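You operate a simulated robot arm through the tools that you are given. There is no shell and no other tool. Be economical: measure what you need, move in short steps, check, and stop when the job is done.

You are at the controls of a simulated robot arm. One attempt, no reset.

TASK
Glue the yellow flower head onto the long stem and let it set.
Fine: a bead that does not run; glue bottle back in its ring; leave the short stem. Set down upright: glue bottle.

Only the result counts: the job must be done as asked and must still hold three seconds after the hand-in. Knocking over, shifting, dropping, spilling or breaking anything else fails it.

THE ROBOT
A 7-joint arm with a two-finger parallel gripper, fixed in place. Base frame: the origin is at the foot of the arm, x ahead of it, y to its left, z up; the work surface is at about z = 0.8. Readings come in m, degrees, newtons and seconds.
With the tool pointing down near the work surface it reaches from about 0.24 to 0.68 m from the base axis. Its first joint turns from -66.0 to 66.0 degrees. Payload 2.4 kg.
Tool frame: the origin (TCP) lies between the finger pads and is the grasp point; the fingertips stand 0.03 m ahead of it; z points along the fingers, y is the line along which they close. The gripper opens to 0.094 m. The fingers are 0.028 m wide and 0.01 m thick; the gripper's body (0.05 by 0.096 m) begins 0.055 m behind the TCP.
Orientation is that of the tool frame in the base frame, as a unit quaternion [x, y, z, w]. With the fingers straight down and closing along the base's y, the tool's x points along the base's -x, its y along +y and its z along -z.

THE INTERFACE
- The arm moves only by the tool jog_arm. Its argument "steps" is a list of rows, each a list of 7 numbers: the shift along the tool's x, y, z in cm, then the turn, a rotation vector about the tool's x, y, z in degrees, then the gripper command, from -1 (fully open) to 1 (shut), values between in proportion. In form: [[dx, dy, dz, rx, ry, rz, hand], ...]. A call has 1 to 20 rows; each row shifts and turns the commanded pose from where the row before left it, along the tool's axes as they then stand. A row lasts 0.2 s, in which the tool goes at most 0.05 m and 8.6 degrees; a call with a longer step from one row to the next is refused whole, and so is a gripper value outside its range. Where a pose cannot be reached the arm comes as near as it can. A force on the tool above 70 N (or 10 N above the force at the start of the call, whichever is more), or a blocked arm, ends the call early, and 0.2 s more pass. The fingers move at their own pace (about 0.153 m/s each) and stop on an object; they squeeze with about 28 N. The grip force told is the motor's: it shows also when the fingers shut on nothing. Time passes only in rows, and 0.2 s behind the last, so rows that do not move let the fingers close. It gives the time, the measured TCP pose, the force on the tool (base axes), the opening and the grip force at its end, in the units of the frame above (readings bear some noise), with the torque about the TCP (base axes, N m) and any sound that the robot's microphone picked up, and new pictures: "views" is both (left out), scene, wrist or none.
- Cameras (640 x 400 px; columns grow to the right, rows downward): "scene" is fixed at [0.0285, 0.4624, 1.4502]; the picture's right is [-0.86, -0.51, 0.00], its down [-0.25, 0.43, -0.87] and it looks along [0.44, -0.75, -0.50] (base axes); focal length 295 px, centre (320, 200). "wrist" rides on the gripper at [0.076, 0.014, -0.103] in the tool frame; the picture's right is [-0.18, 0.98, 0.00], its down [-0.75, -0.14, -0.64] and it looks along [-0.63, -0.12, 0.77] (tool axes); focal length 243 px, centre (320, 200). There is no depth. A picture from a camera that has moved, and an enlarged one, comes with that camera's place and axes in the base frame and with its lens.
- zoom(camera, box): a new picture of the part [left, top, right, bottom] of that camera's present view, enlarged. The clock stands still meanwhile.
- close_job(): hands the job in; it is judged then, once.

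Work in short steps. Places have to be worked out from the pictures, the camera data and where the tool is seen: move nearer, look again, correct. Check each grasp and each placing, and mend what went wrong. You have 120 turns and 200 pictures in all, those below and enlarged ones among them. Open the gripper and draw the arm clear of the work before you hand the job in, unless the task says otherwise; then end with one line.

The tools are called after "Emit:" as name(argument=value, ...) on one line, values as JSON. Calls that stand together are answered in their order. jog_arm: Moves the arm, as the interface text tells. Its arguments: {"type":"object","properties":{"steps":{"type":"array"},"views":{"type":"string","enum":["both","scene","wrist","none"]}},"required":["steps"]} The other tools are called the same way: zoom (camera, box) takes an enlarged picture of a part of a camera's view; close_job () hands the job in.

At the start:

```text
time: 0.0
tool_pos: [0.4094, -0.0366, 1.3151]
tool_rot: [0.0, 1.0, 0.0, 0.0]
wrist_force: [-1.1, 0.5, -0.1]
torque: [0.0, 0.02, 0.0]
gripper_width: 0.0942
grip_force: 0.1
```

scene: 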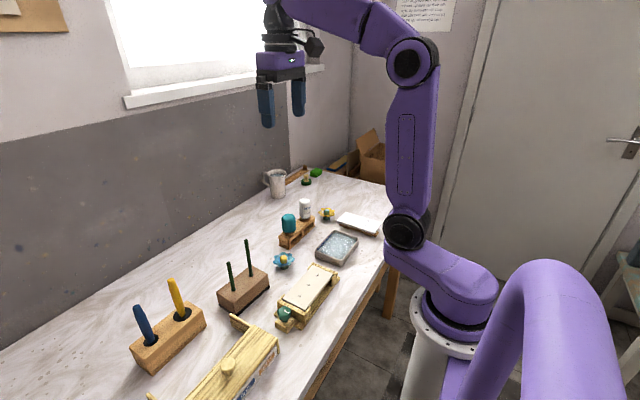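
wrist: 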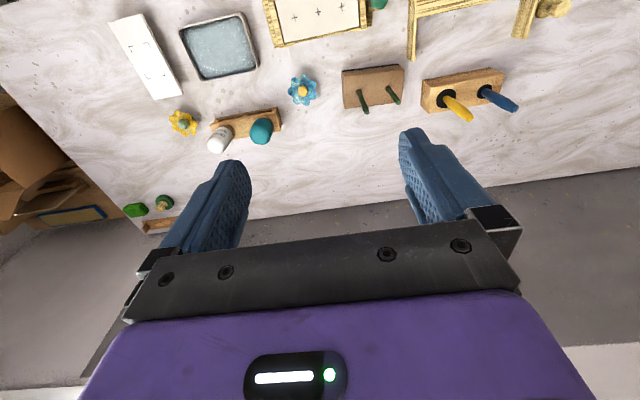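

I start by looking closely at the workbench items: the bottles rack, flower heads and the stems block.

Emit:
zoom(camera="scene", box=[200, 160, 400, 330])

Emit:
zoom(camera="wrist", box=[100, 0, 420, 220])

```text
2.35 times, centred on (300, 245) of scene
camera zoom: at [0.0285, 0.4624, 1.4502], right [-0.86, -0.51, 0.0], down [-0.25, 0.43, -0.87], along [0.44, -0.75, -0.5], focal length 695 px, centre (367, 94)
```

zoom: 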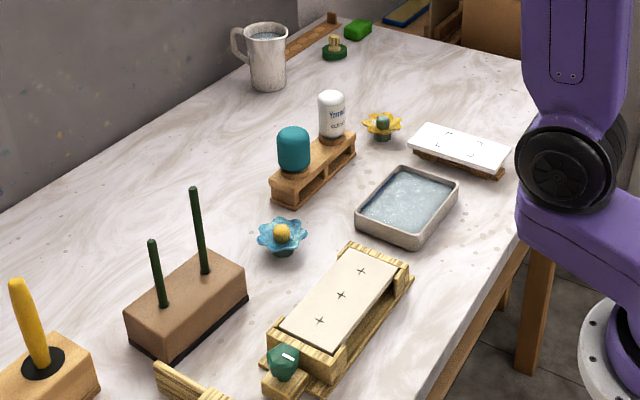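

```text
1.82 times, centred on (260, 110) of wrist
camera zoom: at [0.3342, -0.0221, 1.4171], right [0.18, 0.98, 0.0], down [0.75, -0.14, 0.64], along [0.63, -0.12, -0.77], focal length 441 px, centre (429, 364)
```

zoom: 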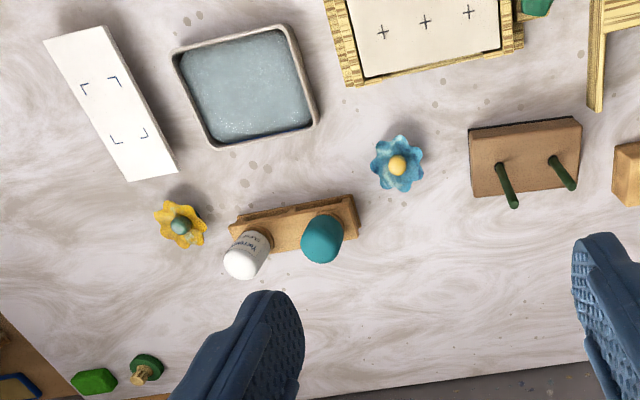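

Zooming hard on the two bottles and the flower to read labels.

Emit:
zoom(camera="scene", box=[275, 190, 345, 250])

Emit:
zoom(camera="scene", box=[210, 230, 310, 320])

Emit:
zoom(camera="wrist", box=[150, 80, 300, 170])

```text
6.67 times, centred on (310, 220) of scene
camera zoom: at [0.0285, 0.4624, 1.4502], right [-0.86, -0.51, 0.0], down [-0.25, 0.43, -0.87], along [0.44, -0.75, -0.5], focal length 1968 px, centre (387, 67)
```

zoom: 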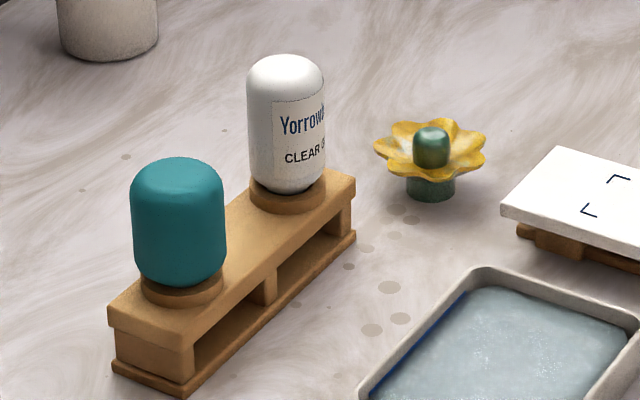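

```text
4.44 times, centred on (260, 275) of scene
camera zoom: at [0.0285, 0.4624, 1.4502], right [-0.86, -0.51, 0.0], down [-0.25, 0.43, -0.87], along [0.44, -0.75, -0.5], focal length 1312 px, centre (587, -133)
```

zoom: 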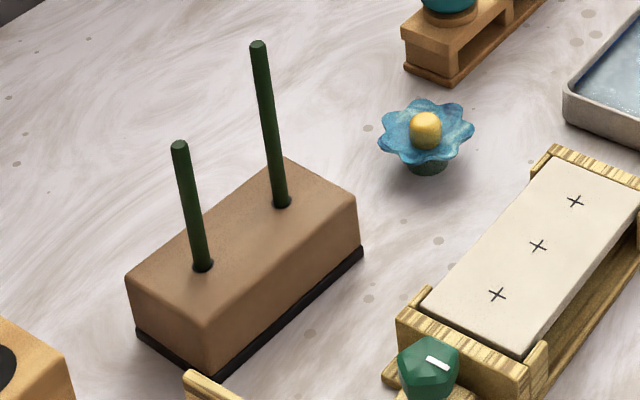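

```text
4.27 times, centred on (225, 125) of wrist
camera zoom: at [0.3342, -0.0221, 1.4171], right [0.18, 0.98, 0.0], down [0.75, -0.14, 0.64], along [0.63, -0.12, -0.77], focal length 1035 px, centre (725, 520)
```

zoom: 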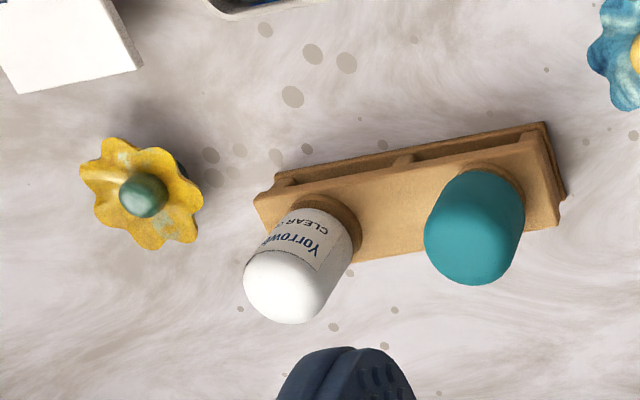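

The white bottle is labelled clear glue and stands nose-down at about (0.545,-0.30), top ~0.93; the long stem tip is at about (0.506,0.026,0.976). I move above the glue bottle with the fingers part-open and look.

Emit:
jog_arm(steps=[[-1.36, -2.63, 2.65, 0, 0, 0, -0.5], [-1.36, -2.63, 2.65, 0, 0, 0, -0.5], [-1.36, -2.63, 2.65, 0, 0, 0, -0.5], [-1.36, -2.63, 2.65, 0, 0, 0, -0.5], [-1.36, -2.63, 2.65, 0, 0, 0, -0.5], [-1.36, -2.63, 2.65, 0, 0, 0, -0.5], [-1.36, -2.63, 2.65, 0, 0, 0, -0.5], [-1.36, -2.63, 2.65, 0, 0, 0, -0.5], [-1.36, -2.63, 2.65, 0, 0, 0, -0.5], [-1.36, -2.63, 2.65, 0, 0, 0, -0.5], [0, 0, 0, 0, 0, 0, -0.5], [0, 0, 0, 0, 0, 0, -0.5]])

```text
time: 2.6
tool_pos: [0.5475, -0.2996, 1.0496]
tool_rot: [0.001, 1.0, 0.0, 0.001]
wrist_force: [-0.2, -0.1, -1.2]
torque: [0.01, 0.0, 0.03]
gripper_width: 0.0709
grip_force: 0.0
camera wrist: at [0.4705, -0.2849, 1.1527], right [0.18, 0.98, 0.0], down [0.75, -0.14, 0.64], along [0.63, -0.12, -0.77], focal length 243 px, centre (320, 200)
```

scene: 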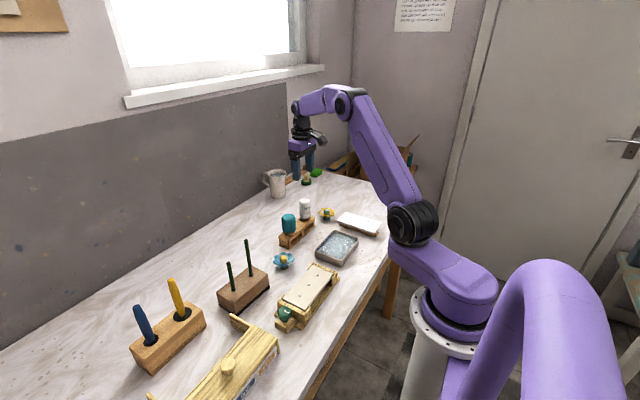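
wrist: 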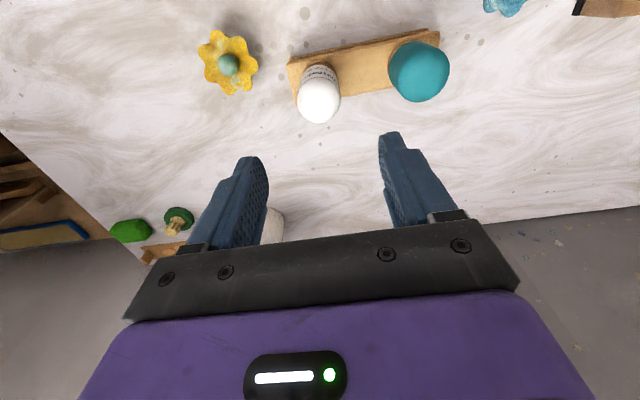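

Tool is centred over the bottle within a millimetre or two. I lower until the fingertips just flank the top and check.

Emit:
jog_arm(steps=[[0.02, 0, 2.5, 0, 0, 0, -0.5], [0.02, 0, 2.5, 0, 0, 0, -0.5], [0.02, 0, 2.5, 0, 0, 0, -0.5], [0.02, 0, 2, 0, 0, 0, -0.5], [0.02, 0, 1, 0, 0, 0, -0.5], [0, 0, 0, 0, 0, 0, -0.5]])

Emit:
zoom(camera="scene", box=[265, 170, 345, 250])

```text
time: 4.0
tool_pos: [0.5453, -0.2996, 0.9455]
tool_rot: [0.0, 1.0, 0.001, 0.0]
wrist_force: [-0.2, 0.5, 0.1]
torque: [-0.01, 0.0, 0.0]
gripper_width: 0.0707
grip_force: 0.0
camera wrist: at [0.4691, -0.2853, 1.0472], right [0.18, 0.98, 0.0], down [0.75, -0.14, 0.64], along [0.63, -0.12, -0.77], focal length 243 px, centre (320, 200)
```

scene: 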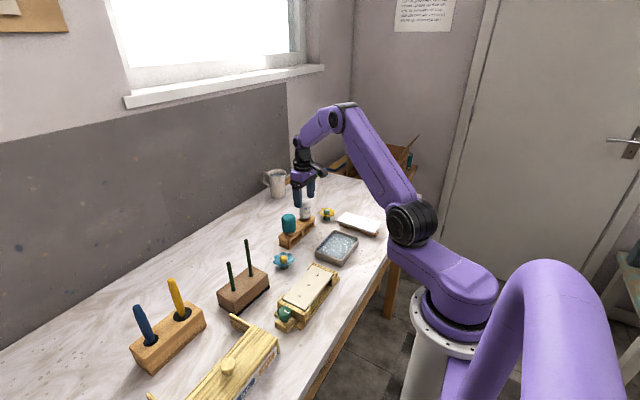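
wrist: 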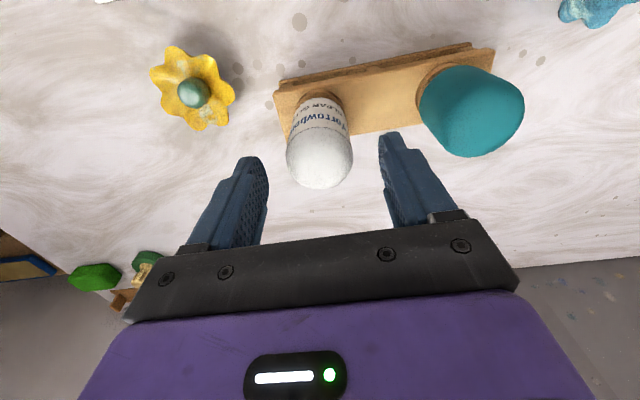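

```text
5.00 times, centred on (305, 210) of scene
camera zoom: at [0.0285, 0.4624, 1.4502], right [-0.86, -0.51, 0.0], down [-0.25, 0.43, -0.87], along [0.44, -0.75, -0.5], focal length 1476 px, centre (395, 150)
```

zoom: 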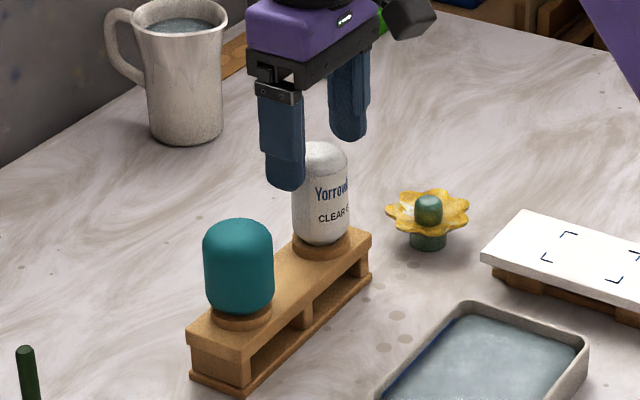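

The bottle looks ~4 mm nearer to the base than the tool; I correct this, lower to grasp height and start closing softly so it isn't squeezed.

Emit:
jog_arm(steps=[[0.35, 0, 1, 0, 0, 0, -0.5], [0, 0, 2, 0, 0, 0, -0.5], [0, 0, 2, 0, 0, 0, -0.5], [0, 0, 0.8, 0, 0, 0, -0.5], [0, 0, 0, 0, 0, 0, -0.2], [0, 0, 0, 0, 0, 0, -0.02], [0, 0, 0, 0, 0, 0, 0.04], [0, 0, 0, 0, 0, 0, 0.04]])

```text
time: 5.8
tool_pos: [0.5417, -0.2986, 0.8861]
tool_rot: [0.0, 1.0, 0.001, -0.001]
wrist_force: [0.4, -0.1, 0.2]
torque: [-0.01, 0.01, -0.02]
gripper_width: 0.0451
grip_force: 0.1
camera wrist: at [0.4658, -0.285, 0.989], right [0.18, 0.98, 0.0], down [0.75, -0.14, 0.64], along [0.63, -0.12, -0.77], focal length 243 px, centre (320, 200)
```

scene: 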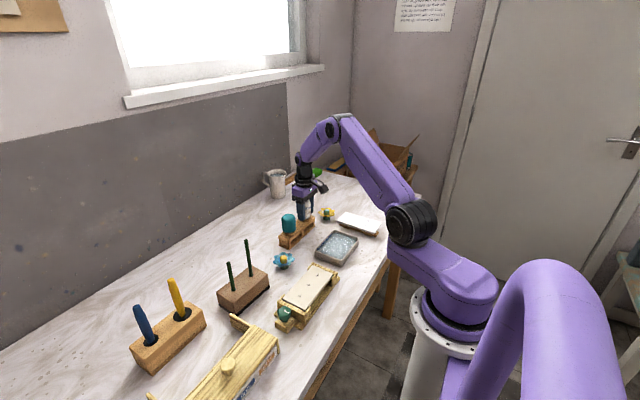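
wrist: 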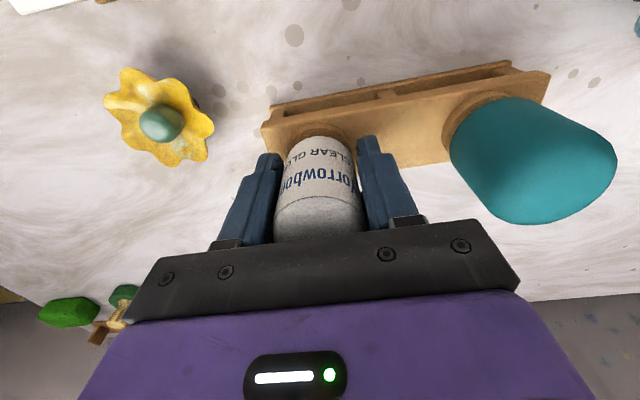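

Bottle sits centred between the fingers. I close in small increments watching for grip force.

Emit:
jog_arm(steps=[[0, 0, 0, 0, 0, 0, 0.08], [0, 0, 0, 0, 0, 0, 0.1], [0, 0, 0, 0, 0, 0, 0.1]], views="none")

Emit:
jog_arm(steps=[[0, 0, 0, 0, 0, 0, 0.13], [0, 0, 0, 0, 0, 0, 0.13]], views="none")

```text
time: 6.6
tool_pos: [0.5426, -0.2994, 0.8872]
tool_rot: [0.0, 1.0, 0.0, -0.001]
wrist_force: [-0.2, 0.6, -0.1]
torque: [-0.01, 0.01, -0.02]
gripper_width: 0.0428
grip_force: 0.3
```

```text
time: 7.2
tool_pos: [0.5423, -0.2986, 0.887]
tool_rot: [0.0, 1.0, -0.001, -0.001]
wrist_force: [-0.1, 0.0, 0.4]
torque: [-0.03, -0.01, -0.01]
gripper_width: 0.0418
grip_force: 25.1
```

Contact at 41.8 mm. The force rises steeply, so I ease back slightly to see the light-grip level.

Emit:
jog_arm(steps=[[0, 0, 0, 0, 0, 0, 0.115], [0, 0, 0, 0, 0, 0, 0.115]], views="none")

```text
time: 7.8
tool_pos: [0.5412, -0.299, 0.8861]
tool_rot: [0.0, 1.0, 0.0, 0.0]
wrist_force: [-0.2, -0.1, -0.3]
torque: [0.01, -0.03, 0.01]
gripper_width: 0.0425
grip_force: 0.9
```

Emit:
jog_arm(steps=[[0, 0, 0, 0, 0, 0, 0.122], [0, 0, 0, 0, 0, 0, 0.122]], views="none")

```text
time: 8.4
tool_pos: [0.5418, -0.2991, 0.8859]
tool_rot: [-0.001, 1.0, 0.0, 0.0]
wrist_force: [0.2, 0.7, -0.2]
torque: [0.01, -0.01, -0.02]
gripper_width: 0.0423
grip_force: 0.9
```

Emit:
jog_arm(steps=[[0, 0, 0, 0, 0, 0, 0.128], [0, 0, 0, 0, 0, 0, 0.128]], views="none")

```text
time: 9.0
tool_pos: [0.5428, -0.3002, 0.8872]
tool_rot: [-0.001, 1.0, 0.001, 0.0]
wrist_force: [-0.2, 0.2, 0.1]
torque: [-0.01, 0.02, 0.03]
gripper_width: 0.0421
grip_force: 11.6
```

A ~12 N grip is established. I lift slowly and check the nozzle.

Emit:
jog_arm(steps=[[0, 0, -0.5, 0, 0, 0, 0.128], [0, 0, -1, 0, 0, 0, 0.128], [0, 0, -1.5, 0, 0, 0, 0.128], [0, 0, -1.5, 0, 0, 0, 0.128], [0, 0, -1.5, 0, 0, 0, 0.128], [0, 0, 0, 0, 0, 0, 0.128]])

Emit:
zoom(camera="scene", box=[265, 170, 345, 250])

```text
time: 10.4
tool_pos: [0.5419, -0.2989, 0.9471]
tool_rot: [0.0, 1.0, 0.0, 0.0]
wrist_force: [-0.2, -1.0, -0.7]
torque: [-0.02, -0.03, 0.0]
gripper_width: 0.0418
grip_force: 0.8
camera wrist: at [0.4658, -0.2855, 1.0487], right [0.18, 0.98, 0.0], down [0.75, -0.14, 0.64], along [0.63, -0.12, -0.77], focal length 243 px, centre (320, 200)
```

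scene: 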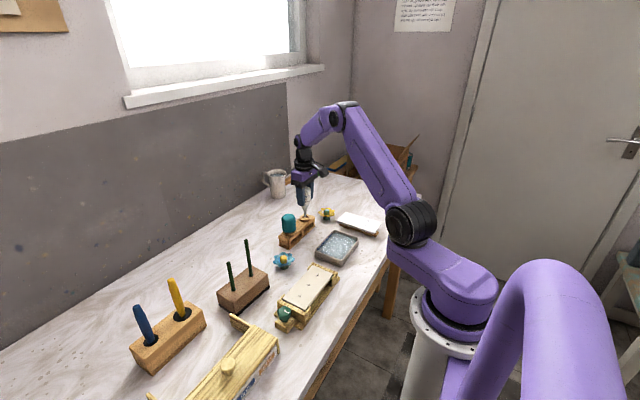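
wrist: 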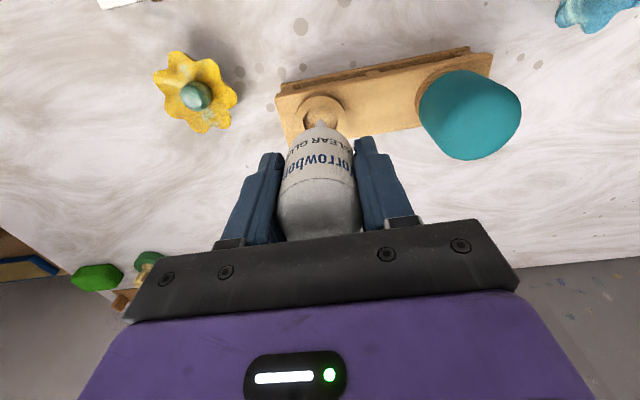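

```text
5.00 times, centred on (305, 210) of scene
camera zoom: at [0.0285, 0.4624, 1.4502], right [-0.86, -0.51, 0.0], down [-0.25, 0.43, -0.87], along [0.44, -0.75, -0.5], focal length 1476 px, centre (395, 150)
```

zoom: 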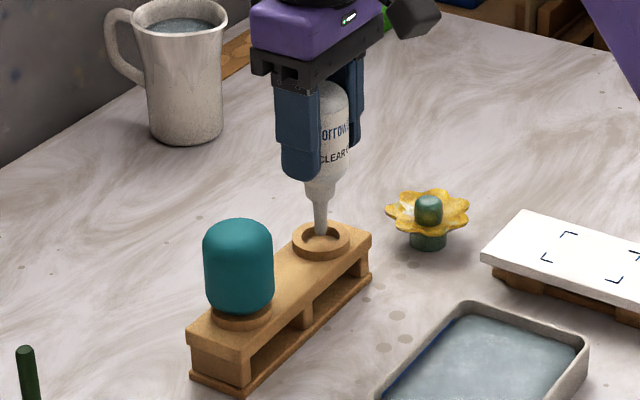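

Bottle is lifted; the grip reads light, so I check whether it holds while raising further to see the nozzle tip.

Emit:
jog_arm(steps=[[0, 0, 0, 0, 0, 0, 0.132], [0, 0, -1, 0, 0, 0, 0.132], [0, 0, -2, 0, 0, 0, 0.132], [0, 0, -2, 0, 0, 0, 0.132], [0, 0, -2, 0, 0, 0, 0.132], [0, 0, 0, 0, 0, 0, 0.132]], views="wrist")

Emit:
zoom(camera="scene", box=[265, 160, 345, 240])

```text
time: 11.8
tool_pos: [0.5422, -0.2992, 1.0166]
tool_rot: [-0.001, 1.0, 0.0, 0.0]
wrist_force: [0.2, 0.6, -0.3]
torque: [-0.05, 0.01, 0.01]
gripper_width: 0.0422
grip_force: 1.3
camera wrist: at [0.4657, -0.2851, 1.1191], right [0.18, 0.98, 0.0], down [0.75, -0.14, 0.64], along [0.63, -0.12, -0.77], focal length 243 px, centre (320, 200)
```

wrist: 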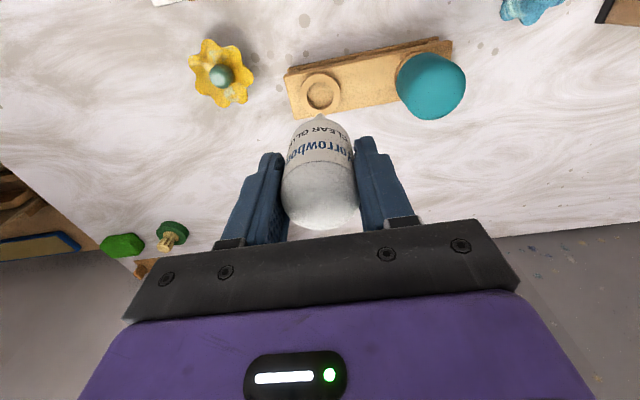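

```text
5.00 times, centred on (305, 200) of scene
camera zoom: at [0.0285, 0.4624, 1.4502], right [-0.86, -0.51, 0.0], down [-0.25, 0.43, -0.87], along [0.44, -0.75, -0.5], focal length 1476 px, centre (395, 200)
```

zoom: 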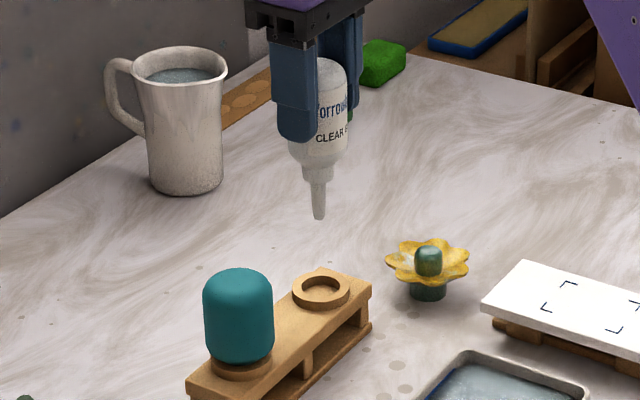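

The bottle looks to have slipped a few millimetres down in the light grip, so I firm the grip a little.

Emit:
jog_arm(steps=[[0, 0, 0, 0, 0, 0, 0.138], [0, 0, 0, 0, 0, 0, 0.14]], views="wrist")

Emit:
zoom(camera="scene", box=[265, 160, 345, 240])

```text
time: 12.4
tool_pos: [0.5406, -0.2985, 1.0171]
tool_rot: [0.0, 1.0, 0.0, 0.0]
wrist_force: [0.1, -0.1, -1.5]
torque: [0.03, 0.01, -0.02]
gripper_width: 0.0418
grip_force: 24.7
camera wrist: at [0.4657, -0.2852, 1.1189], right [0.18, 0.98, 0.0], down [0.75, -0.14, 0.64], along [0.63, -0.12, -0.77], focal length 243 px, centre (320, 200)
```

wrist: 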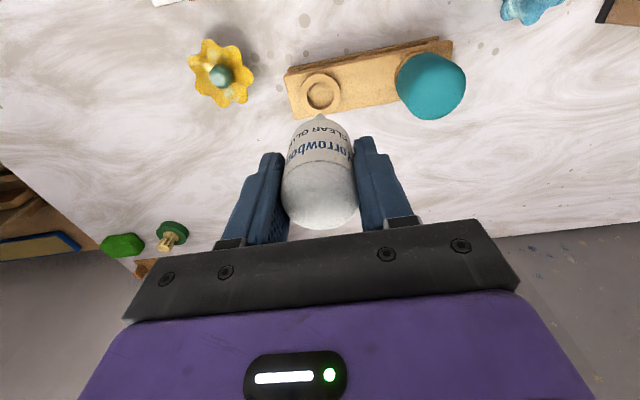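

```text
5.00 times, centred on (305, 200) of scene
camera zoom: at [0.0285, 0.4624, 1.4502], right [-0.86, -0.51, 0.0], down [-0.25, 0.43, -0.87], along [0.44, -0.75, -0.5], focal length 1476 px, centre (395, 200)
```

zoom: 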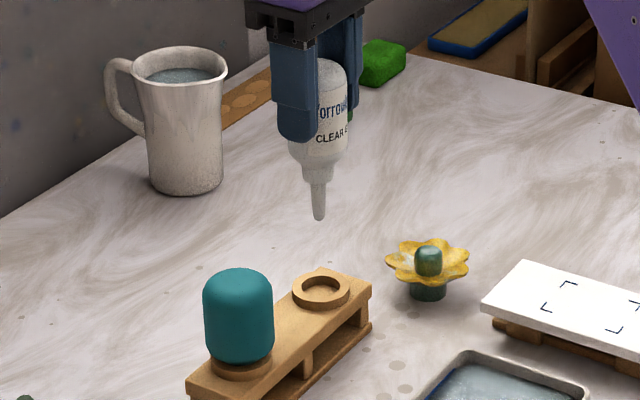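

The firm grip at 0.14 holds and no glue escapes; the nozzle tip is ~10.9 cm below the TCP. I raise it and carry it over to the long stem.

Emit:
jog_arm(steps=[[0, 0, -2, 0, 0, 0, 0.14], [0, 0, -3, 0, 0, 0, 0.14], [0, 0, -3, 0, 0, 0, 0.14], [0, 0, -3, 0, 0, 0, 0.14], [0, 0, -1.3, 0, 0, 0, 0.14], [0.3, 2.5, 0, 0, 0, 0, 0.14], [0.3, 3, 0, 0, 0, 0, 0.14], [0.3, 3, 0, 0, 0, 0, 0.14], [0.3, 3, 0, 0, 0, 0, 0.14], [0.3, 3, 0, 0, 0, 0, 0.14], [0.3, 3, 0, 0, 0, 0, 0.14], [0.3, 3, 0, 0, 0, 0, 0.14], [0.3, 3, 0, 0, 0, 0, 0.14], [0.3, 3, 0, 0, 0, 0, 0.14], [0.3, 3, 0, 0, 0, 0, 0.14], [0.3, 2, 0, 0, 0, 0, 0.14], [0.2, 1, 0, 0, 0, 0, 0.14], [0, 0, 0, 0, 0, 0, 0.14]])

Emit:
zoom(camera="scene", box=[190, 120, 310, 320])

```text
time: 16.2
tool_pos: [0.5073, 0.0257, 1.1393]
tool_rot: [0.0, 1.0, 0.0, 0.0]
wrist_force: [0.3, 0.1, -1.7]
torque: [0.0, -0.02, 0.03]
gripper_width: 0.0416
grip_force: 11.6
camera wrist: at [0.4304, 0.0407, 1.2417], right [0.18, 0.98, 0.0], down [0.75, -0.14, 0.64], along [0.63, -0.12, -0.77], focal length 243 px, centre (320, 200)
```

scene: 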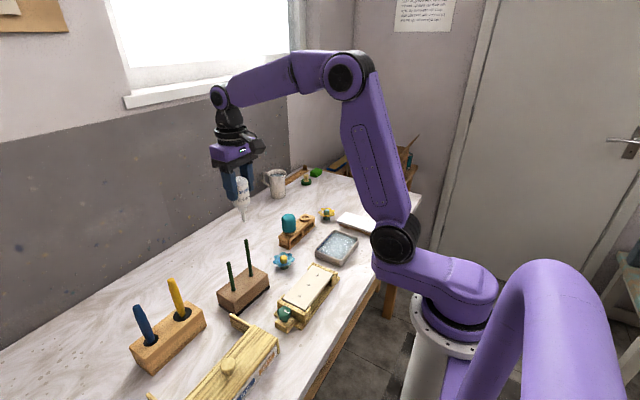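
wrist: 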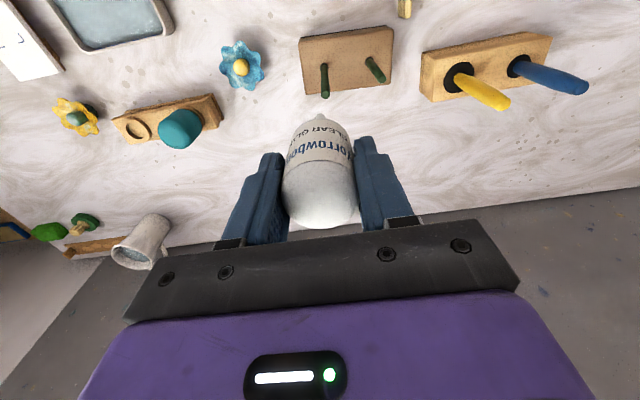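

```text
2.00 times, centred on (250, 220) of scene
camera zoom: at [0.0285, 0.4624, 1.4502], right [-0.86, -0.51, 0.0], down [-0.25, 0.43, -0.87], along [0.44, -0.75, -0.5], focal length 590 px, centre (460, 160)
```

zoom: 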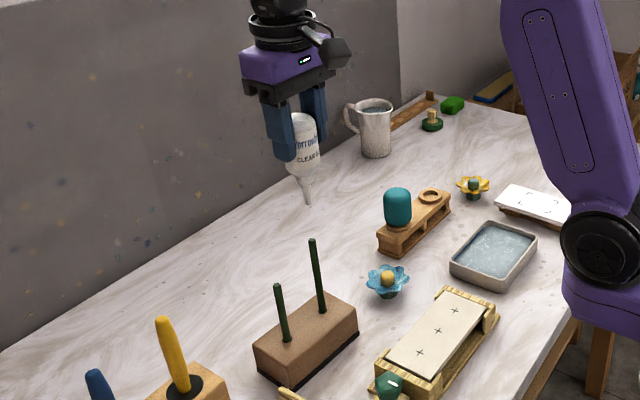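

Nozzle tip ≈ (0.507, 0.0255, 1.028) and long stem tip ≈ (0.510, 0.027, 0.972). I make a small correction and descend 4 cm, then look again.

Emit:
jog_arm(steps=[[-0.1, 0.05, 1, 0, 0, 0, 0.14], [-0.1, 0.05, 1, 0, 0, 0, 0.14], [-0.1, 0.05, 1, 0, 0, 0, 0.14], [0, 0, 1, 0, 0, 0, 0.14], [0, 0, 0, 0, 0, 0, 0.14]], views="none")

Emit:
zoom(camera="scene", box=[225, 200, 275, 260])

Emit:
zoom(camera="wrist", box=[260, 40, 400, 160])

```text
time: 17.4
tool_pos: [0.51, 0.0285, 1.0973]
tool_rot: [-0.001, 1.0, 0.0, 0.001]
wrist_force: [-1.3, 0.0, -0.6]
torque: [0.01, 0.01, 0.02]
gripper_width: 0.0418
grip_force: 1.4
```

```text
6.67 times, centred on (250, 230) of scene
camera zoom: at [0.0285, 0.4624, 1.4502], right [-0.86, -0.51, 0.0], down [-0.25, 0.43, -0.87], along [0.44, -0.75, -0.5], focal length 1968 px, centre (787, 0)
```

zoom: 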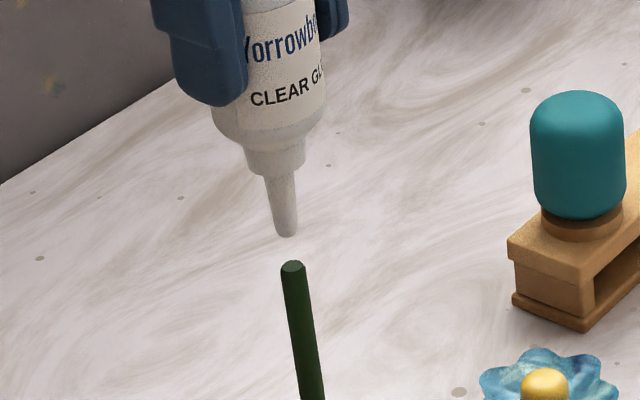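

```text
3.33 times, centred on (330, 100) of wrist
camera zoom: at [0.4333, 0.0421, 1.2009], right [0.18, 0.98, 0.0], down [0.75, -0.14, 0.64], along [0.63, -0.12, -0.77], focal length 809 px, centre (287, 533)
```

zoom: 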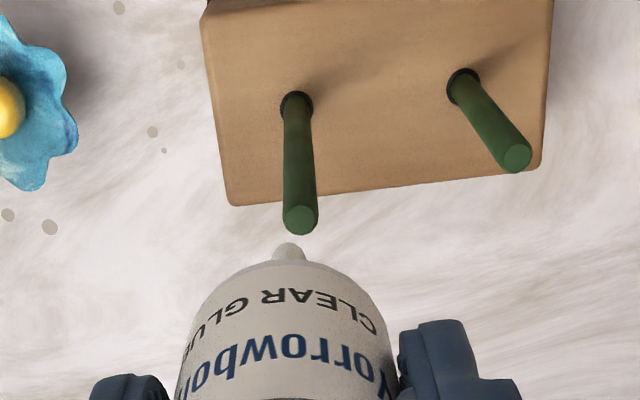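

Nozzle is ~13 mm above the stem and ~2–3 mm off. I correct and lower to about 4 mm above.

Emit:
jog_arm(steps=[[0.1, 0.12, 0.4, 0, 0, 0, 0.14], [0.1, 0.12, 0.4, 0, 0, 0, 0.14], [0, 0, 0.1, 0, 0, 0, 0.14], [0, 0, 0, 0, 0, 0, 0.14]], views="none")

Emit:
zoom(camera="scene", box=[230, 215, 270, 255])

Emit:
zoom(camera="wrist", box=[290, 70, 350, 130])

```text
time: 18.4
tool_pos: [0.5062, 0.0305, 1.0912]
tool_rot: [-0.001, 1.0, 0.0, 0.0]
wrist_force: [-0.3, -1.0, -0.9]
torque: [0.0, -0.02, 0.0]
gripper_width: 0.0416
grip_force: 24.9
```

```text
10.00 times, centred on (250, 235) of scene
camera zoom: at [0.0285, 0.4624, 1.4502], right [-0.86, -0.51, 0.0], down [-0.25, 0.43, -0.87], along [0.44, -0.75, -0.5], focal length 2952 px, centre (1020, -150)
```

zoom: 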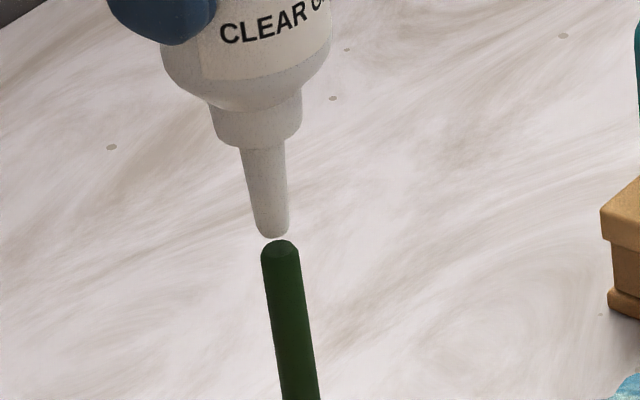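

```text
6.67 times, centred on (320, 100) of wrist
camera zoom: at [0.4315, 0.0443, 1.1928], right [0.18, 0.98, 0.0], down [0.75, -0.14, 0.64], along [0.63, -0.12, -0.77], focal length 1618 px, centre (320, 867)
```

zoom: 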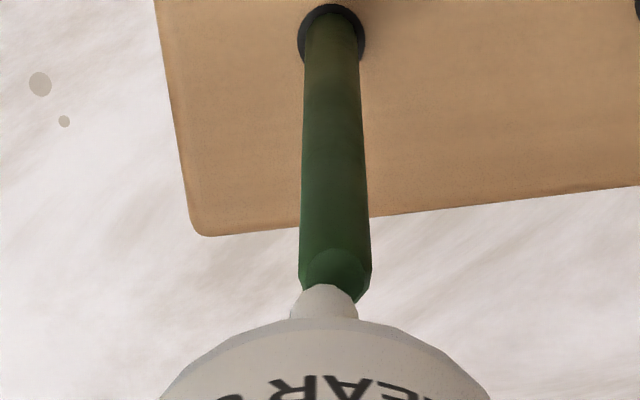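

Nozzle is ~2 mm above the stem top, ~3 mm off in x and 1 mm in y; I make a small lateral correction and recheck.

Emit:
jog_arm(steps=[[0.14, 0.06, -0.1, 0, 0, 0, 0.14], [0.14, 0.06, 0, 0, 0, 0, 0.14], [0, 0, 0, 0, 0, 0, 0.14], [0, 0, 0, 0, 0, 0, 0.14]], views="none")

Emit:
zoom(camera="scene", box=[230, 215, 270, 255])

Emit:
zoom(camera="wrist", box=[290, 70, 350, 130])

```text
time: 19.4
tool_pos: [0.5054, 0.0311, 1.0925]
tool_rot: [0.0, 1.0, 0.0, 0.0]
wrist_force: [0.7, -0.5, -1.3]
torque: [-0.03, 0.01, -0.03]
gripper_width: 0.0416
grip_force: 11.9
```

```text
10.00 times, centred on (250, 235) of scene
camera zoom: at [0.0285, 0.4624, 1.4502], right [-0.86, -0.51, 0.0], down [-0.25, 0.43, -0.87], along [0.44, -0.75, -0.5], focal length 2952 px, centre (1020, -150)
```

zoom: 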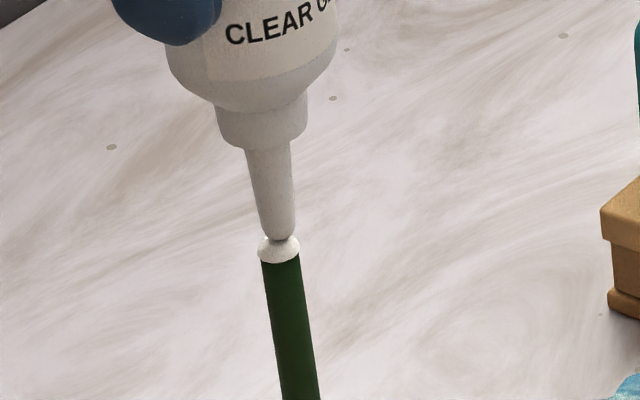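

```text
6.67 times, centred on (320, 100) of wrist
camera zoom: at [0.4286, 0.0452, 1.1943], right [0.18, 0.98, 0.0], down [0.75, -0.14, 0.64], along [0.63, -0.12, -0.77], focal length 1618 px, centre (320, 867)
```

zoom: 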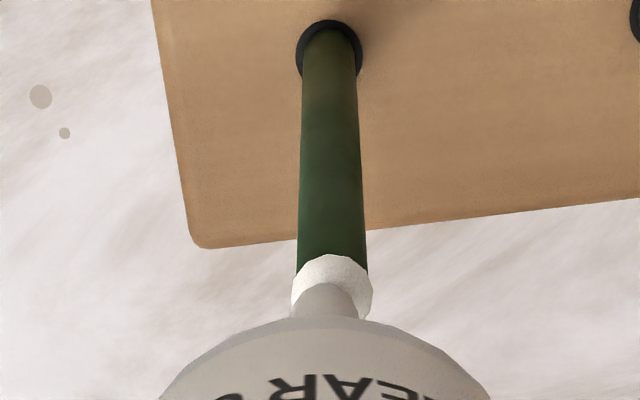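

A full bead has already formed on the stem tip; I retreat straight up at once before it grows, then look.

Emit:
jog_arm(steps=[[0, 0, -2, 0, 0, 0, 0.138], [0, 0, -3, 0, 0, 0, 0.138], [0, 0, -1, 0, 0, 0, 0.138]], views="none")

Emit:
zoom(camera="scene", box=[225, 185, 285, 255])

Emit:
zoom(camera="wrist", box=[260, 50, 400, 150])

```text
time: 20.2
tool_pos: [0.5043, 0.0303, 1.1512]
tool_rot: [0.0, 1.0, 0.0, 0.0]
wrist_force: [-0.1, -0.4, -0.1]
torque: [-0.01, -0.01, 0.0]
gripper_width: 0.0414
grip_force: 11.8
```

```text
5.71 times, centred on (255, 220) of scene
camera zoom: at [0.0285, 0.4624, 1.4502], right [-0.86, -0.51, 0.0], down [-0.25, 0.43, -0.87], along [0.44, -0.75, -0.5], focal length 1687 px, centre (691, 86)
```

zoom: 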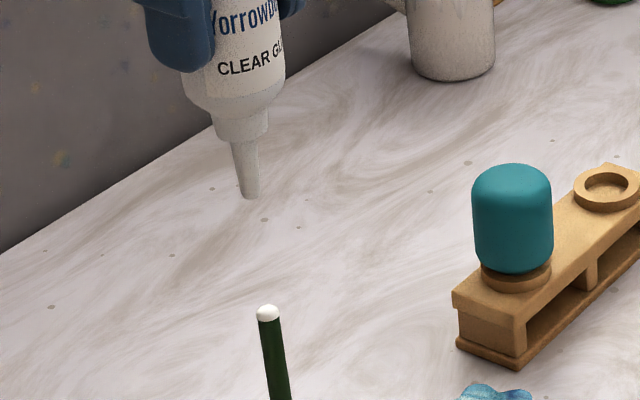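

```text
4.00 times, centred on (330, 100) of wrist
camera zoom: at [0.4283, 0.0455, 1.2539], right [0.18, 0.98, 0.0], down [0.75, -0.14, 0.64], along [0.63, -0.12, -0.77], focal length 970 px, centre (280, 600)
```

zoom: 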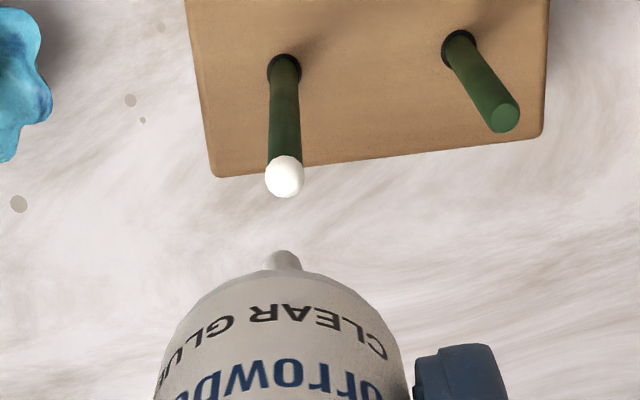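

The bead is neat and sits on the tip, none dripping. Now I carry the bottle back above its ring.

Emit:
jog_arm(steps=[[-0.1, -1, 0, 0, 0, 0, 0.138], [-0.2, -2, 0, 0, 0, 0, 0.138], [-0.3, -3, 0, 0, 0, 0, 0.138], [-0.3, -3, 0, 0, 0, 0, 0.138], [-0.35, -3, 0, 0, 0, 0, 0.138], [-0.35, -3, 0, 0, 0, 0, 0.138], [-0.35, -3, 0, 0, 0, 0, 0.138], [-0.35, -3, 0, 0, 0, 0, 0.138], [-0.35, -3, 0, 0, 0, 0, 0.138], [-0.35, -3, 0, 0, 0, 0, 0.138], [-0.3, -3, 0, 0, 0, 0, 0.138], [-0.2, -1.9, 0, 0, 0, 0, 0.138], [0, -1, 0, 0, 0, 0, 0.138], [0, 0, 1, 0, 0, 0, 0.138], [0, 0, 3, 0, 0, 0, 0.138], [0, 0, 3, 0, 0, 0, 0.138], [0, 0, 3, 0, 0, 0, 0.138], [0, 0, 2, 0, 0, 0, 0.138], [0, 0, 0, 0, 0, 0, 0.138]], views="none")

Emit:
zoom(camera="scene", box=[280, 170, 340, 240])

Emit:
zoom(camera="wrist", box=[260, 50, 400, 150])

```text
time: 24.2
tool_pos: [0.5406, -0.2971, 1.0324]
tool_rot: [-0.001, 1.0, 0.0, 0.0]
wrist_force: [-0.4, -0.6, -0.4]
torque: [-0.02, 0.0, -0.03]
gripper_width: 0.0416
grip_force: 1.0
```

```text
5.71 times, centred on (310, 205) of scene
camera zoom: at [0.0285, 0.4624, 1.4502], right [-0.86, -0.51, 0.0], down [-0.25, 0.43, -0.87], along [0.44, -0.75, -0.5], focal length 1687 px, centre (377, 171)
```

zoom: 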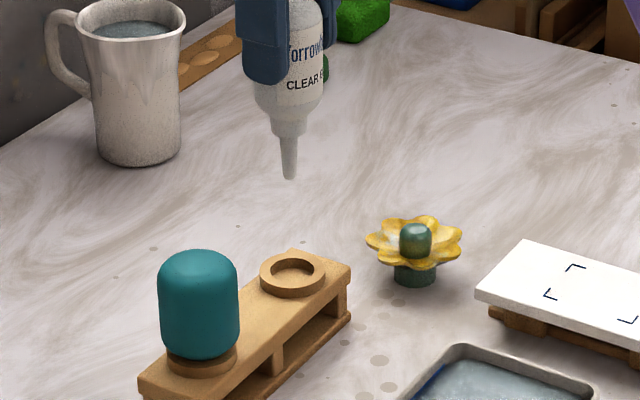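

```text
4.00 times, centred on (330, 100) of wrist
camera zoom: at [0.4643, -0.2838, 1.134], right [0.18, 0.98, 0.0], down [0.75, -0.14, 0.64], along [0.63, -0.12, -0.77], focal length 970 px, centre (280, 600)
```

zoom: 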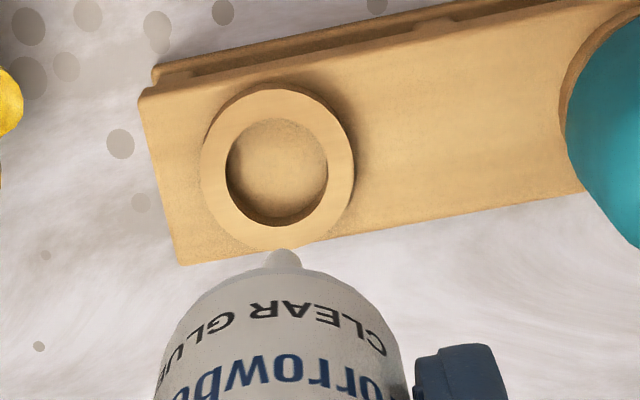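

The ring centre is ~3 mm further in x and ~2.5 mm lower in y than the nozzle tip. I correct, lower to just above the ring and check.

Emit:
jog_arm(steps=[[-0.15, -0.12, 2, 0, 0, 0, 0.14], [-0.15, -0.12, 2, 0, 0, 0, 0.14], [0, 0, 1.8, 0, 0, 0, 0.14], [0, 0, 0, 0, 0, 0, 0.14]], views="none")

Emit:
zoom(camera="scene", box=[280, 180, 340, 240])

Emit:
zoom(camera="wrist", box=[260, 50, 400, 150])

```text
time: 25.2
tool_pos: [0.5427, -0.3015, 0.9749]
tool_rot: [0.0, 1.0, -0.001, 0.0]
wrist_force: [-1.6, 0.1, -0.8]
torque: [-0.02, 0.03, -0.03]
gripper_width: 0.0417
grip_force: 25.5
```

```text
6.67 times, centred on (310, 210) of scene
camera zoom: at [0.0285, 0.4624, 1.4502], right [-0.86, -0.51, 0.0], down [-0.25, 0.43, -0.87], along [0.44, -0.75, -0.5], focal length 1968 px, centre (387, 133)
```

zoom: 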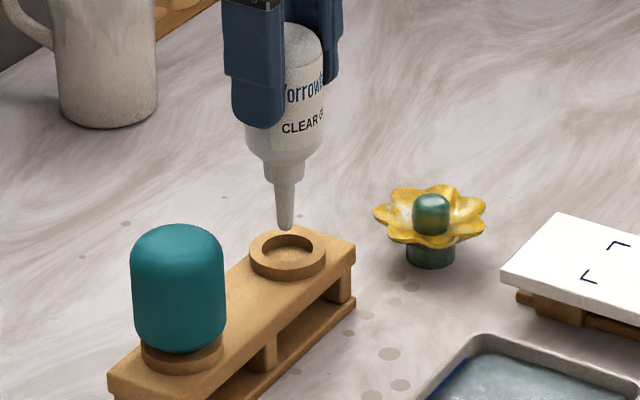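

```text
4.00 times, centred on (330, 100) of wrist
camera zoom: at [0.4672, -0.2861, 1.0763], right [0.18, 0.98, 0.0], down [0.75, -0.14, 0.64], along [0.63, -0.12, -0.77], focal length 970 px, centre (280, 600)
```

zoom: 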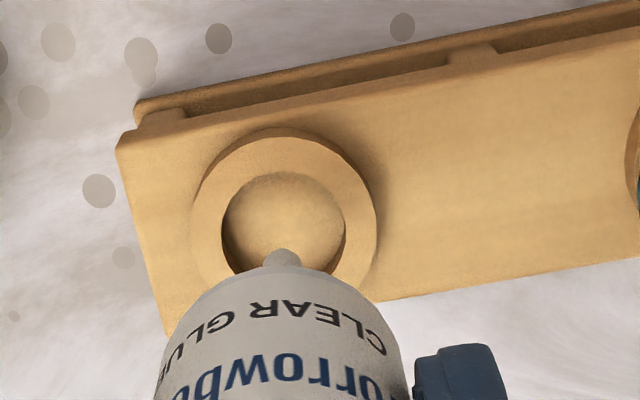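

Nozzle is centred over the ring, ~15 mm above it. I lower slowly into the hole.

Emit:
jog_arm(steps=[[0, 0, 1, 0, 0, 0, 0.14], [0, 0, 1, 0, 0, 0, 0.14], [0, 0, 1, 0, 0, 0, 0.14], [0, 0, 1, 0, 0, 0, 0.14], [0, 0, 0.5, 0, 0, 0, 0.14], [0, 0, 0, 0, 0, 0, 0.14]], views="none")

Emit:
zoom(camera="scene", box=[280, 180, 340, 240])

Emit:
zoom(camera="wrist", box=[260, 50, 400, 150])

```text
time: 26.6
tool_pos: [0.544, -0.3009, 0.9284]
tool_rot: [-0.001, 1.0, 0.0, 0.0]
wrist_force: [0.4, 0.0, -0.4]
torque: [-0.02, 0.01, 0.0]
gripper_width: 0.0418
grip_force: 1.7
```

```text
6.67 times, centred on (310, 210) of scene
camera zoom: at [0.0285, 0.4624, 1.4502], right [-0.86, -0.51, 0.0], down [-0.25, 0.43, -0.87], along [0.44, -0.75, -0.5], focal length 1968 px, centre (387, 133)
```

zoom: 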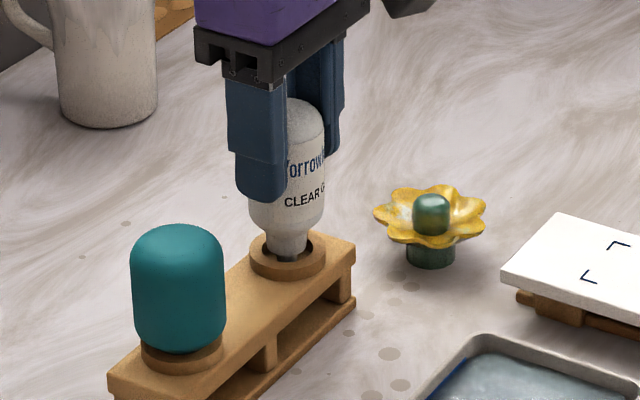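

```text
4.00 times, centred on (330, 100) of wrist
camera zoom: at [0.4672, -0.2863, 1.0308], right [0.18, 0.98, 0.0], down [0.75, -0.14, 0.64], along [0.63, -0.12, -0.77], focal length 970 px, centre (280, 600)
```

zoom: 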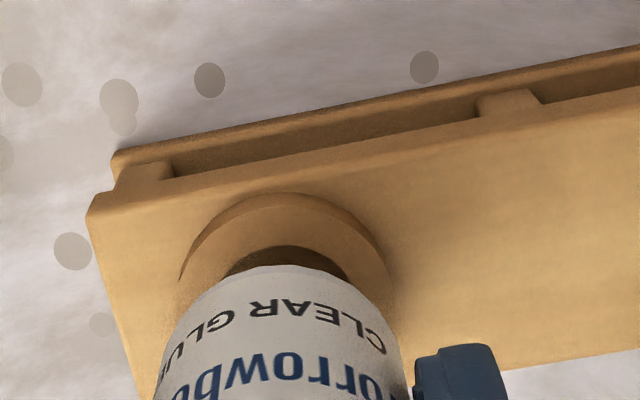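

The neck is inside the ring with about 14 mm to go. I lower in 3 mm steps while watching for contact.

Emit:
jog_arm(steps=[[0, 0, 0.4, 0, 0, 0, 0.14], [0, 0, 0.3, 0, 0, 0, 0.14], [0, 0, 0.3, 0, 0, 0, 0.14], [0, 0, 0.2, 0, 0, 0, 0.14], [0, 0, 0, 0, 0, 0, 0.14]], views="none")

Emit:
zoom(camera="scene", box=[280, 180, 340, 240])

```text
time: 27.8
tool_pos: [0.543, -0.3005, 0.9169]
tool_rot: [0.0, 1.0, 0.0, 0.0]
wrist_force: [-1.4, -0.1, -0.5]
torque: [0.0, 0.01, 0.0]
gripper_width: 0.0414
grip_force: 1.5
```

```text
6.67 times, centred on (310, 210) of scene
camera zoom: at [0.0285, 0.4624, 1.4502], right [-0.86, -0.51, 0.0], down [-0.25, 0.43, -0.87], along [0.44, -0.75, -0.5], focal length 1968 px, centre (387, 133)
```

zoom: 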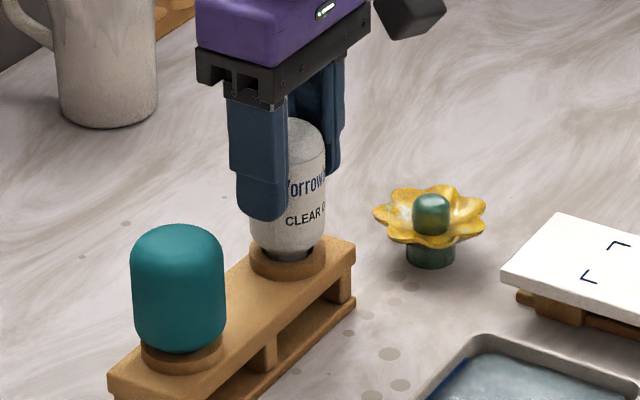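

Emit:
jog_arm(steps=[[0, 0, 0.15, 0, 0, 0, 0.14], [0, 0, 0.15, 0, 0, 0, 0.14], [0, 0, 0, 0, 0, 0, 0.14]], views="none")

Emit:
zoom(camera="scene", box=[280, 180, 340, 240])

```text
time: 28.6
tool_pos: [0.5428, -0.3005, 0.9146]
tool_rot: [-0.001, 1.0, 0.0, 0.0]
wrist_force: [0.7, 0.0, 1.8]
torque: [-0.02, 0.0, 0.01]
gripper_width: 0.0413
grip_force: 28.4
```

```text
6.67 times, centred on (310, 210) of scene
camera zoom: at [0.0284, 0.4624, 1.4502], right [-0.86, -0.51, 0.0], down [-0.25, 0.43, -0.87], along [0.44, -0.75, -0.5], focal length 1968 px, centre (387, 133)
```

zoom: 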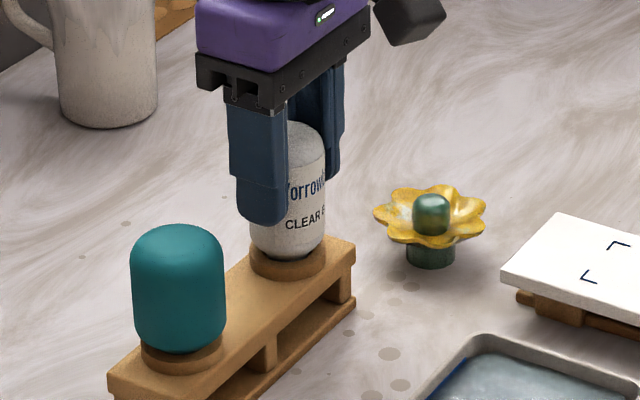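

Contact force appears and the bottle is back at its original height. I release gently and lift away straight up.

Emit:
jog_arm(steps=[[0, 0, 0, 0, 0, 0, 0.1], [0, 0, 0, 0, 0, 0, 0], [0, 0, 0, 0, 0, 0, -0.4], [0, 0, 0, 0, 0, 0, -0.5], [0, 0, -1, 0, 0, 0, -0.5], [0, 0, -3, 0, 0, 0, -0.5], [0, 0, -4, 0, 0, 0, -0.5], [0, 0, -4, 0, 0, 0, -0.5], [0, 0, 0, 0, 0, 0, -0.5]])

Emit:
zoom(camera="scene", box=[280, 180, 340, 240])

```text
time: 30.6
tool_pos: [0.5424, -0.3011, 1.0347]
tool_rot: [0.0, 1.0, 0.0, -0.001]
wrist_force: [-0.1, 0.0, -0.5]
torque: [-0.01, 0.01, 0.01]
gripper_width: 0.0707
grip_force: 0.0
camera wrist: at [0.4662, -0.2868, 1.1366], right [0.18, 0.98, 0.0], down [0.75, -0.14, 0.64], along [0.63, -0.12, -0.77], focal length 243 px, centre (320, 200)
```

scene: 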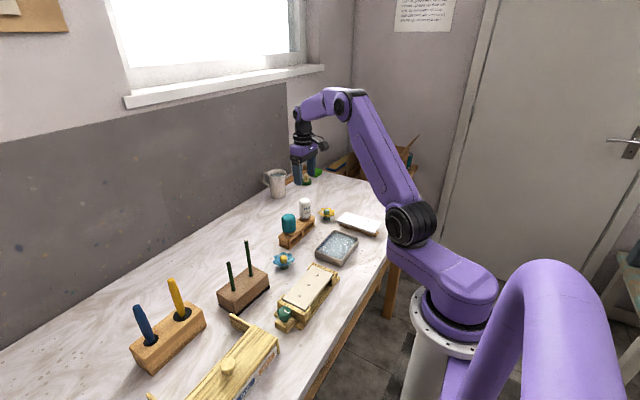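
wrist: 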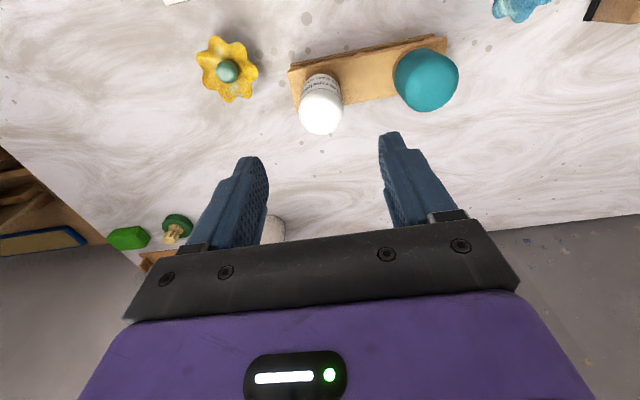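

```text
6.67 times, centred on (310, 210) of scene
camera zoom: at [0.0284, 0.4624, 1.4502], right [-0.86, -0.51, 0.0], down [-0.25, 0.43, -0.87], along [0.44, -0.75, -0.5], focal length 1968 px, centre (387, 133)
```

zoom: 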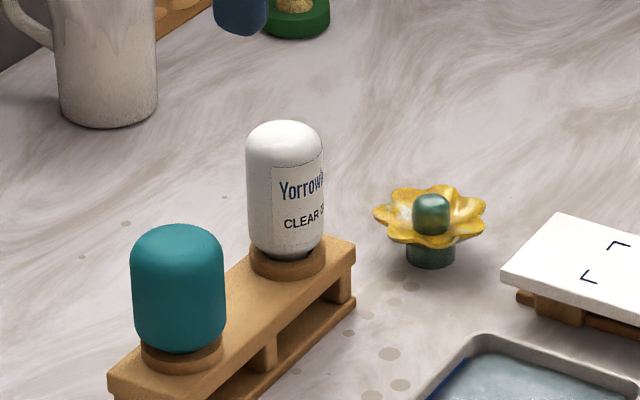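

The bottle stands upright in its ring. Next, the yellow head: its knob is near (0.510,-0.402), ~2 cm wide; I move above it with a narrower opening.

Emit:
jog_arm(steps=[[0.8, -2.5, 0, 0, 0, 0, -0.3], [0.8, -2.5, 0, 0, 0, 0, -0.1], [0.8, -2.5, 0.5, 0, 0, 0, -0.07], [0.8, -2.6, 2, 0, 0, 0, -0.07], [0, 0, 3, 0, 0, 0, -0.07], [0, 0, 2.5, 0, 0, 0, -0.07], [0, 0, 0, 0, 0, 0, -0.07]], views="wrist")

Emit:
zoom(camera="scene", box=[290, 170, 360, 240])

```text
time: 32.2
tool_pos: [0.5099, -0.4019, 0.9532]
tool_rot: [-0.001, 1.0, 0.0, 0.0]
wrist_force: [0.5, 0.0, -0.6]
torque: [-0.01, -0.02, 0.01]
gripper_width: 0.0501
grip_force: 0.1
camera wrist: at [0.4343, -0.3874, 1.0555], right [0.18, 0.98, 0.0], down [0.75, -0.14, 0.64], along [0.63, -0.12, -0.77], focal length 243 px, centre (320, 200)
```

wrist: 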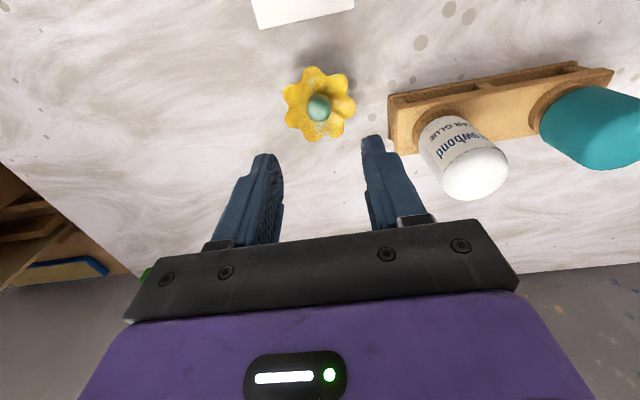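

```text
5.71 times, centred on (325, 205) of scene
camera zoom: at [0.0285, 0.4624, 1.4502], right [-0.86, -0.51, 0.0], down [-0.25, 0.43, -0.87], along [0.44, -0.75, -0.5], focal length 1687 px, centre (291, 171)
```

zoom: 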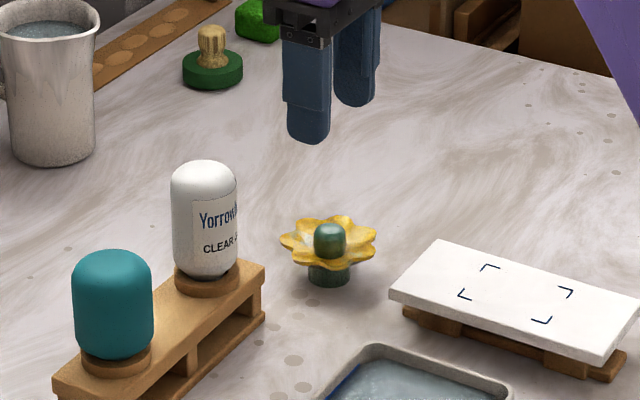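

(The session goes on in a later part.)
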